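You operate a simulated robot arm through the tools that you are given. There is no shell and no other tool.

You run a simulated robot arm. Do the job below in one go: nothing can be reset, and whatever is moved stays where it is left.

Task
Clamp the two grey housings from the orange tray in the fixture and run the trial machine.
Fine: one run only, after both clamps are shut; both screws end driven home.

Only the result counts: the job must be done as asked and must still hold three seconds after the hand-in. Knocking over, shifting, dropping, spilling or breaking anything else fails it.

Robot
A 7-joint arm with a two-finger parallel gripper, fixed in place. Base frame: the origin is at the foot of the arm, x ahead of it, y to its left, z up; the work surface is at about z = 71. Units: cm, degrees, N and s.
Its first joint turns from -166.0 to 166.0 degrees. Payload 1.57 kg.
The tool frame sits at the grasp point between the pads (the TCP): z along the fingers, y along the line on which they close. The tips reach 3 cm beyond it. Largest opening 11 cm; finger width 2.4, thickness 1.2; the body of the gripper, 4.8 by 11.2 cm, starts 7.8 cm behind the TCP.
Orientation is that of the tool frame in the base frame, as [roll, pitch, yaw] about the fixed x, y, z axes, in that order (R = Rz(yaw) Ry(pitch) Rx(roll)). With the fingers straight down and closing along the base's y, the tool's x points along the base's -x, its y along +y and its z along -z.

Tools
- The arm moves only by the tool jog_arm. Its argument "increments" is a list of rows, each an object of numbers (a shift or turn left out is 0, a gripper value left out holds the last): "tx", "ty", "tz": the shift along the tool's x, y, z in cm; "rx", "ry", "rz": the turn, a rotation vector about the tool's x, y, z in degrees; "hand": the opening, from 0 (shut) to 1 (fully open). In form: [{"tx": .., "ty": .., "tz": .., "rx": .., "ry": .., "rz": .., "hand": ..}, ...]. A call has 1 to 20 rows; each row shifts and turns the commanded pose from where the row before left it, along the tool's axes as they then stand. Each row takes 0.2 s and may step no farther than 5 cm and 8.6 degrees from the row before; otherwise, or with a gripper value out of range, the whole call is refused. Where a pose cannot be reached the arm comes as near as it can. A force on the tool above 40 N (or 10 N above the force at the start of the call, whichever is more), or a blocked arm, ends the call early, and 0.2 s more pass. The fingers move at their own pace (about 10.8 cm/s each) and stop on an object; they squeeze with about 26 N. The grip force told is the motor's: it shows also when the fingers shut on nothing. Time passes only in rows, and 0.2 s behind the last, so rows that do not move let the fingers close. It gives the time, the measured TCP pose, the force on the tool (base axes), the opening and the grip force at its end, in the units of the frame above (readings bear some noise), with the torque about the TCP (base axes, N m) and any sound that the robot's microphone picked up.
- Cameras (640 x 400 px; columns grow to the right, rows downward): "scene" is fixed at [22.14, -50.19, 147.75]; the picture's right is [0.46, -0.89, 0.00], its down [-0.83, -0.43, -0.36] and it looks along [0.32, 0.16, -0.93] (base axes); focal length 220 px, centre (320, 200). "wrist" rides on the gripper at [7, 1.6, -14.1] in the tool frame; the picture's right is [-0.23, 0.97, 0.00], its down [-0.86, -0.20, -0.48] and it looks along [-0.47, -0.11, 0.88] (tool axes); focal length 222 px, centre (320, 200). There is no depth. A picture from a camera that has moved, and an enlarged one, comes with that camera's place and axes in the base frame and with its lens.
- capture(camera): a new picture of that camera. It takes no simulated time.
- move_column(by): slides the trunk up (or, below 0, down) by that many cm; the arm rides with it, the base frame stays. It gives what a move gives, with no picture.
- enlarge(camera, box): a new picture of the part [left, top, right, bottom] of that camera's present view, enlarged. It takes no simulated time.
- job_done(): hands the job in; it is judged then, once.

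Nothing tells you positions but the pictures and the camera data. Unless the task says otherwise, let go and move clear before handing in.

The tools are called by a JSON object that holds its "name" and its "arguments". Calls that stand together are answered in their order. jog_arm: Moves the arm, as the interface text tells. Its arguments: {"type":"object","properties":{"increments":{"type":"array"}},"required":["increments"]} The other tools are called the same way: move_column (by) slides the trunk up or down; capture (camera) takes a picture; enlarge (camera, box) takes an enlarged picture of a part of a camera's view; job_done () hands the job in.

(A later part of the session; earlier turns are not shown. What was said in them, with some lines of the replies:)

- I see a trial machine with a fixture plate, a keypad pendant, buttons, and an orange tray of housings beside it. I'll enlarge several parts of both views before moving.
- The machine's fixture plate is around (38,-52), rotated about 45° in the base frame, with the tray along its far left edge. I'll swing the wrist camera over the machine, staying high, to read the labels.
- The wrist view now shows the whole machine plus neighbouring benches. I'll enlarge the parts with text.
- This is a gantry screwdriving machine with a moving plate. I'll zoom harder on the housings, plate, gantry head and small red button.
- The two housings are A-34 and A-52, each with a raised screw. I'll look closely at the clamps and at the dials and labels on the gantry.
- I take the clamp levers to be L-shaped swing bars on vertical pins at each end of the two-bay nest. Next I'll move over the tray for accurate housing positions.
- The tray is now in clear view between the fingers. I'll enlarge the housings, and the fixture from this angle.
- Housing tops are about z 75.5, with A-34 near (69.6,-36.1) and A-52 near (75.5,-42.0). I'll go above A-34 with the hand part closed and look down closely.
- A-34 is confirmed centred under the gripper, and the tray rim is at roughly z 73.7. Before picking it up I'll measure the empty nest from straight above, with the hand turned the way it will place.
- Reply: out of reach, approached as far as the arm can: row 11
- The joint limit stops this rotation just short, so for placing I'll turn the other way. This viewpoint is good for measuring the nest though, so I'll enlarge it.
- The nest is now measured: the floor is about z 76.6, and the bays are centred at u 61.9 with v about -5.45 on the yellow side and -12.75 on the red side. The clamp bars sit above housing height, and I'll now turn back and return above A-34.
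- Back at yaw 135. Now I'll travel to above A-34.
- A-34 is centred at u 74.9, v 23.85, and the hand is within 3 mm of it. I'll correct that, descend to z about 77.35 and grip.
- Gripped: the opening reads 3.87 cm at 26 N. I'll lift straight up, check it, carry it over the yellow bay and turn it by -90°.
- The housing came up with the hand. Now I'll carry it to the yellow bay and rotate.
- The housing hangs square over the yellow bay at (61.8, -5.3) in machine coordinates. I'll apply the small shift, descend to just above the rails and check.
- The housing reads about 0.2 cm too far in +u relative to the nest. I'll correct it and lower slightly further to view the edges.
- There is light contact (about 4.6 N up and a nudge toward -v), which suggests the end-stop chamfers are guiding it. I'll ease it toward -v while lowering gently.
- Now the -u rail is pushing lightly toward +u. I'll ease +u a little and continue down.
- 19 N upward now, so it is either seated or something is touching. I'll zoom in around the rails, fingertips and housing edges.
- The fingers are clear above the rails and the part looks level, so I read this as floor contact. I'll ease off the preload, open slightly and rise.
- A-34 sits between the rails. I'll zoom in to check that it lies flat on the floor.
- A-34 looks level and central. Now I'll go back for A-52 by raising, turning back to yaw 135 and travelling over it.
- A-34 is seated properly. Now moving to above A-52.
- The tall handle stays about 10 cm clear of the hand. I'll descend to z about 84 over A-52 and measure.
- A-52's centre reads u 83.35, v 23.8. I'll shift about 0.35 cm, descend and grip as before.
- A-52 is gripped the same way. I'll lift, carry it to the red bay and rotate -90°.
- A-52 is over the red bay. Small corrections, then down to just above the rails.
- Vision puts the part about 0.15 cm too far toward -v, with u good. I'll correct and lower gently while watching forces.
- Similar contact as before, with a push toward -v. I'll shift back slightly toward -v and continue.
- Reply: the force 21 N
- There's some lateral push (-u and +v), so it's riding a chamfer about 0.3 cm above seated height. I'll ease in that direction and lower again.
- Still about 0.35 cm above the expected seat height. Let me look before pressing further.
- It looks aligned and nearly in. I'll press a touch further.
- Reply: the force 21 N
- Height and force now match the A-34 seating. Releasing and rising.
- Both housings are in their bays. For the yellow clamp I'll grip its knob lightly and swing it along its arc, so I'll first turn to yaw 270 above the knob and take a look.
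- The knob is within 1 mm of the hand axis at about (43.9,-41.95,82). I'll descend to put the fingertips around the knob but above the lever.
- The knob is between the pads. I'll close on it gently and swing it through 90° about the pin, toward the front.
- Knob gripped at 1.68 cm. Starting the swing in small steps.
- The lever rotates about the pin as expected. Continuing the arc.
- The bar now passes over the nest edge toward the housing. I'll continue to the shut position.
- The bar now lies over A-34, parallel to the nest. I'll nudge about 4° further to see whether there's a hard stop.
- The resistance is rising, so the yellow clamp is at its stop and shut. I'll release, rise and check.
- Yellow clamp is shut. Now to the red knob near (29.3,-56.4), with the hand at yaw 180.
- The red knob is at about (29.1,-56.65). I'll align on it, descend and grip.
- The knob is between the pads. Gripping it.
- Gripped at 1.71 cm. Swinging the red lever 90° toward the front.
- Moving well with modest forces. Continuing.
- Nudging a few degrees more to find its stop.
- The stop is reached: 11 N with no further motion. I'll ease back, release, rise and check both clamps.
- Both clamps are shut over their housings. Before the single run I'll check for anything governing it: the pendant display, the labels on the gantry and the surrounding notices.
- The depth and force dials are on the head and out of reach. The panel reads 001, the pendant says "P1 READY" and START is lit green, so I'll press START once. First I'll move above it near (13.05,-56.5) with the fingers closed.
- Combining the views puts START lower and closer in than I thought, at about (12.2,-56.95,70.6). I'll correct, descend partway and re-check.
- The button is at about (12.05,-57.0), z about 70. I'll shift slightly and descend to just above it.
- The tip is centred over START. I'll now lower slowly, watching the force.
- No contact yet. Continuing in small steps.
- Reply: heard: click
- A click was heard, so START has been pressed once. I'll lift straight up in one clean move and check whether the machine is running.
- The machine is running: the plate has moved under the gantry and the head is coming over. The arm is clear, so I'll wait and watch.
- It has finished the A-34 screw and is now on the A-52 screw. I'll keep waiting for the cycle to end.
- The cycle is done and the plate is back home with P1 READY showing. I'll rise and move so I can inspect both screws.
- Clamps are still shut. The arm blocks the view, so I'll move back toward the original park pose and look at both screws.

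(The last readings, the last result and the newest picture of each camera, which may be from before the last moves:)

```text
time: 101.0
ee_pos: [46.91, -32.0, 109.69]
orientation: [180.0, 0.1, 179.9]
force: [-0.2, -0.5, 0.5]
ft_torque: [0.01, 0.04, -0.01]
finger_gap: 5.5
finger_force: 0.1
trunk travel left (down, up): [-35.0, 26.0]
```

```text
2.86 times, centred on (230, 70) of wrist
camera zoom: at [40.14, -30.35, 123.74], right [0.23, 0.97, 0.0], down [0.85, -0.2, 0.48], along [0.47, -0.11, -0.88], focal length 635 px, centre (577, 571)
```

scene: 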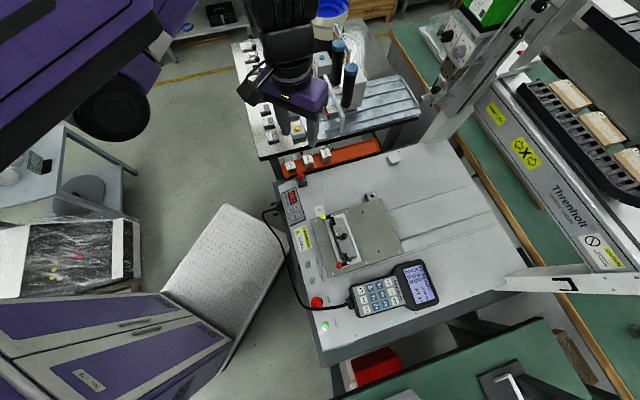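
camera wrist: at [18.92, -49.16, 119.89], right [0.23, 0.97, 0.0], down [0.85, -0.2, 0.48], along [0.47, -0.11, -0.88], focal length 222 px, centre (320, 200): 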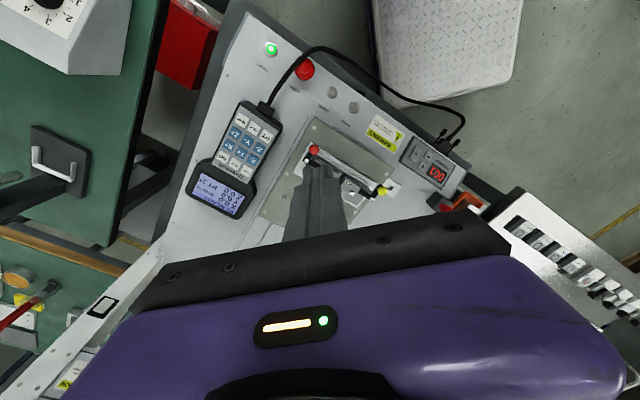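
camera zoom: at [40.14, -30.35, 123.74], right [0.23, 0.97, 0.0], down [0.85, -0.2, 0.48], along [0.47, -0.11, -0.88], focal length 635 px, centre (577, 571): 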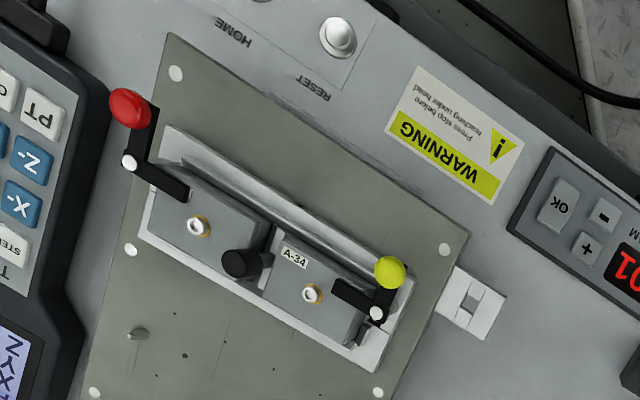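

Both screws look driven down against their collars. One last close look to confirm they are equal.

{"name": "enlarge", "arguments": {"camera": "scene", "box": [332, 222, 346, 232]}}

{"name": "enlarge", "arguments": {"camera": "scene", "box": [340, 244, 354, 254]}}

{"name": "enlarge", "arguments": {"camera": "wrist", "box": [170, 40, 280, 110]}}

```text
16.00 times, centred on (339, 227) of scene
camera zoom: at [22.14, -50.19, 147.75], right [0.46, -0.89, 0.0], down [-0.83, -0.43, -0.36], along [0.32, 0.16, -0.93], focal length 3520 px, centre (16, -232)
```

zoom: 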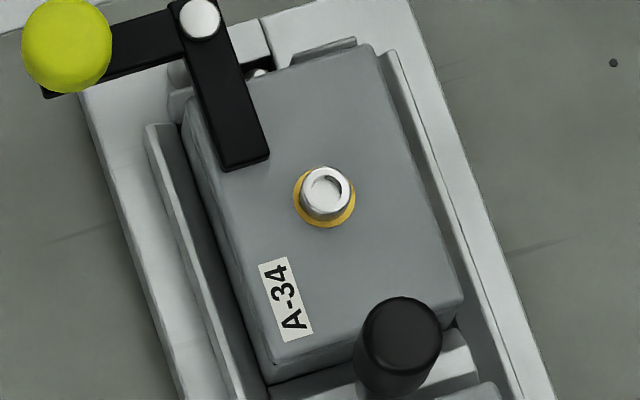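

```text
16.00 times, centred on (347, 249) of scene
camera zoom: at [22.14, -50.19, 147.75], right [0.46, -0.89, 0.0], down [-0.83, -0.43, -0.36], along [0.32, 0.16, -0.93], focal length 3520 px, centre (-112, -584)
```

zoom: 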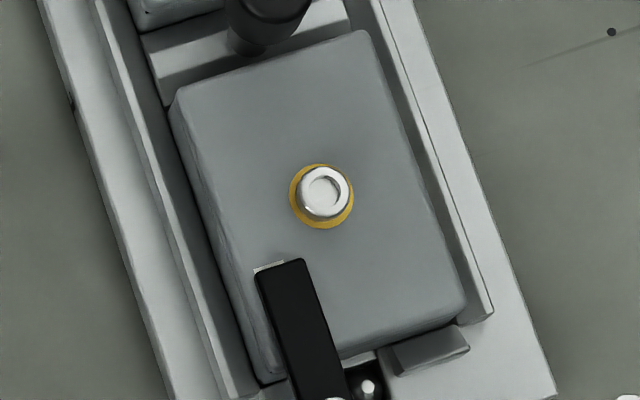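

```text
5.71 times, centred on (225, 75) of wrist
camera zoom: at [40.14, -30.35, 123.74], right [0.23, 0.97, 0.0], down [0.85, -0.2, 0.48], along [0.47, -0.11, -0.88], focal length 1269 px, centre (863, 914)
```

zoom: 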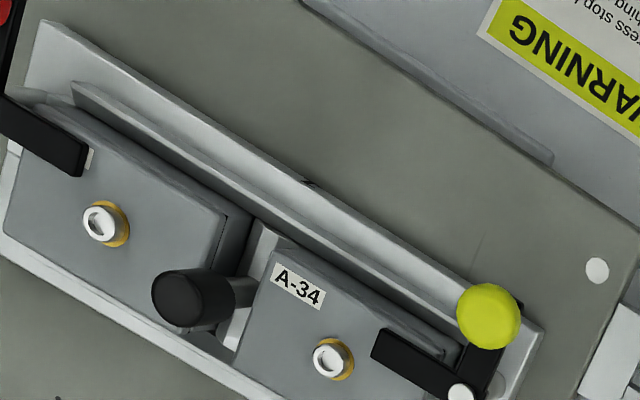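

Both screws sit equally on their brass collars, both clamps are shut, the machine is back home and ready after one run, and the arm is clear. Handing in.

{"name": "job_done", "arguments": {}}

```text
The job is handed in.
```

Both grey housings are clamped in the fixture, and the trial machine has run once.

- **Housings:** A-34 is in the bay at the yellow clamp and A-52 is in the bay at the red clamp. Both levers were swung to their stops before the run.
- **Run:** I pressed START once on program 001, which was already showing. The machine went to both housings, returned home, and the pendant shows P1 READY again.
- **Screws:** In the last pictures, both screw heads sit down on their brass collars at the same height. I judged this by eye; nothing measured the depth or torque.

I left the head's depth and force dials as they were, since they are out of the arm's reach. The gripper is empty and the arm is clear of the machine.
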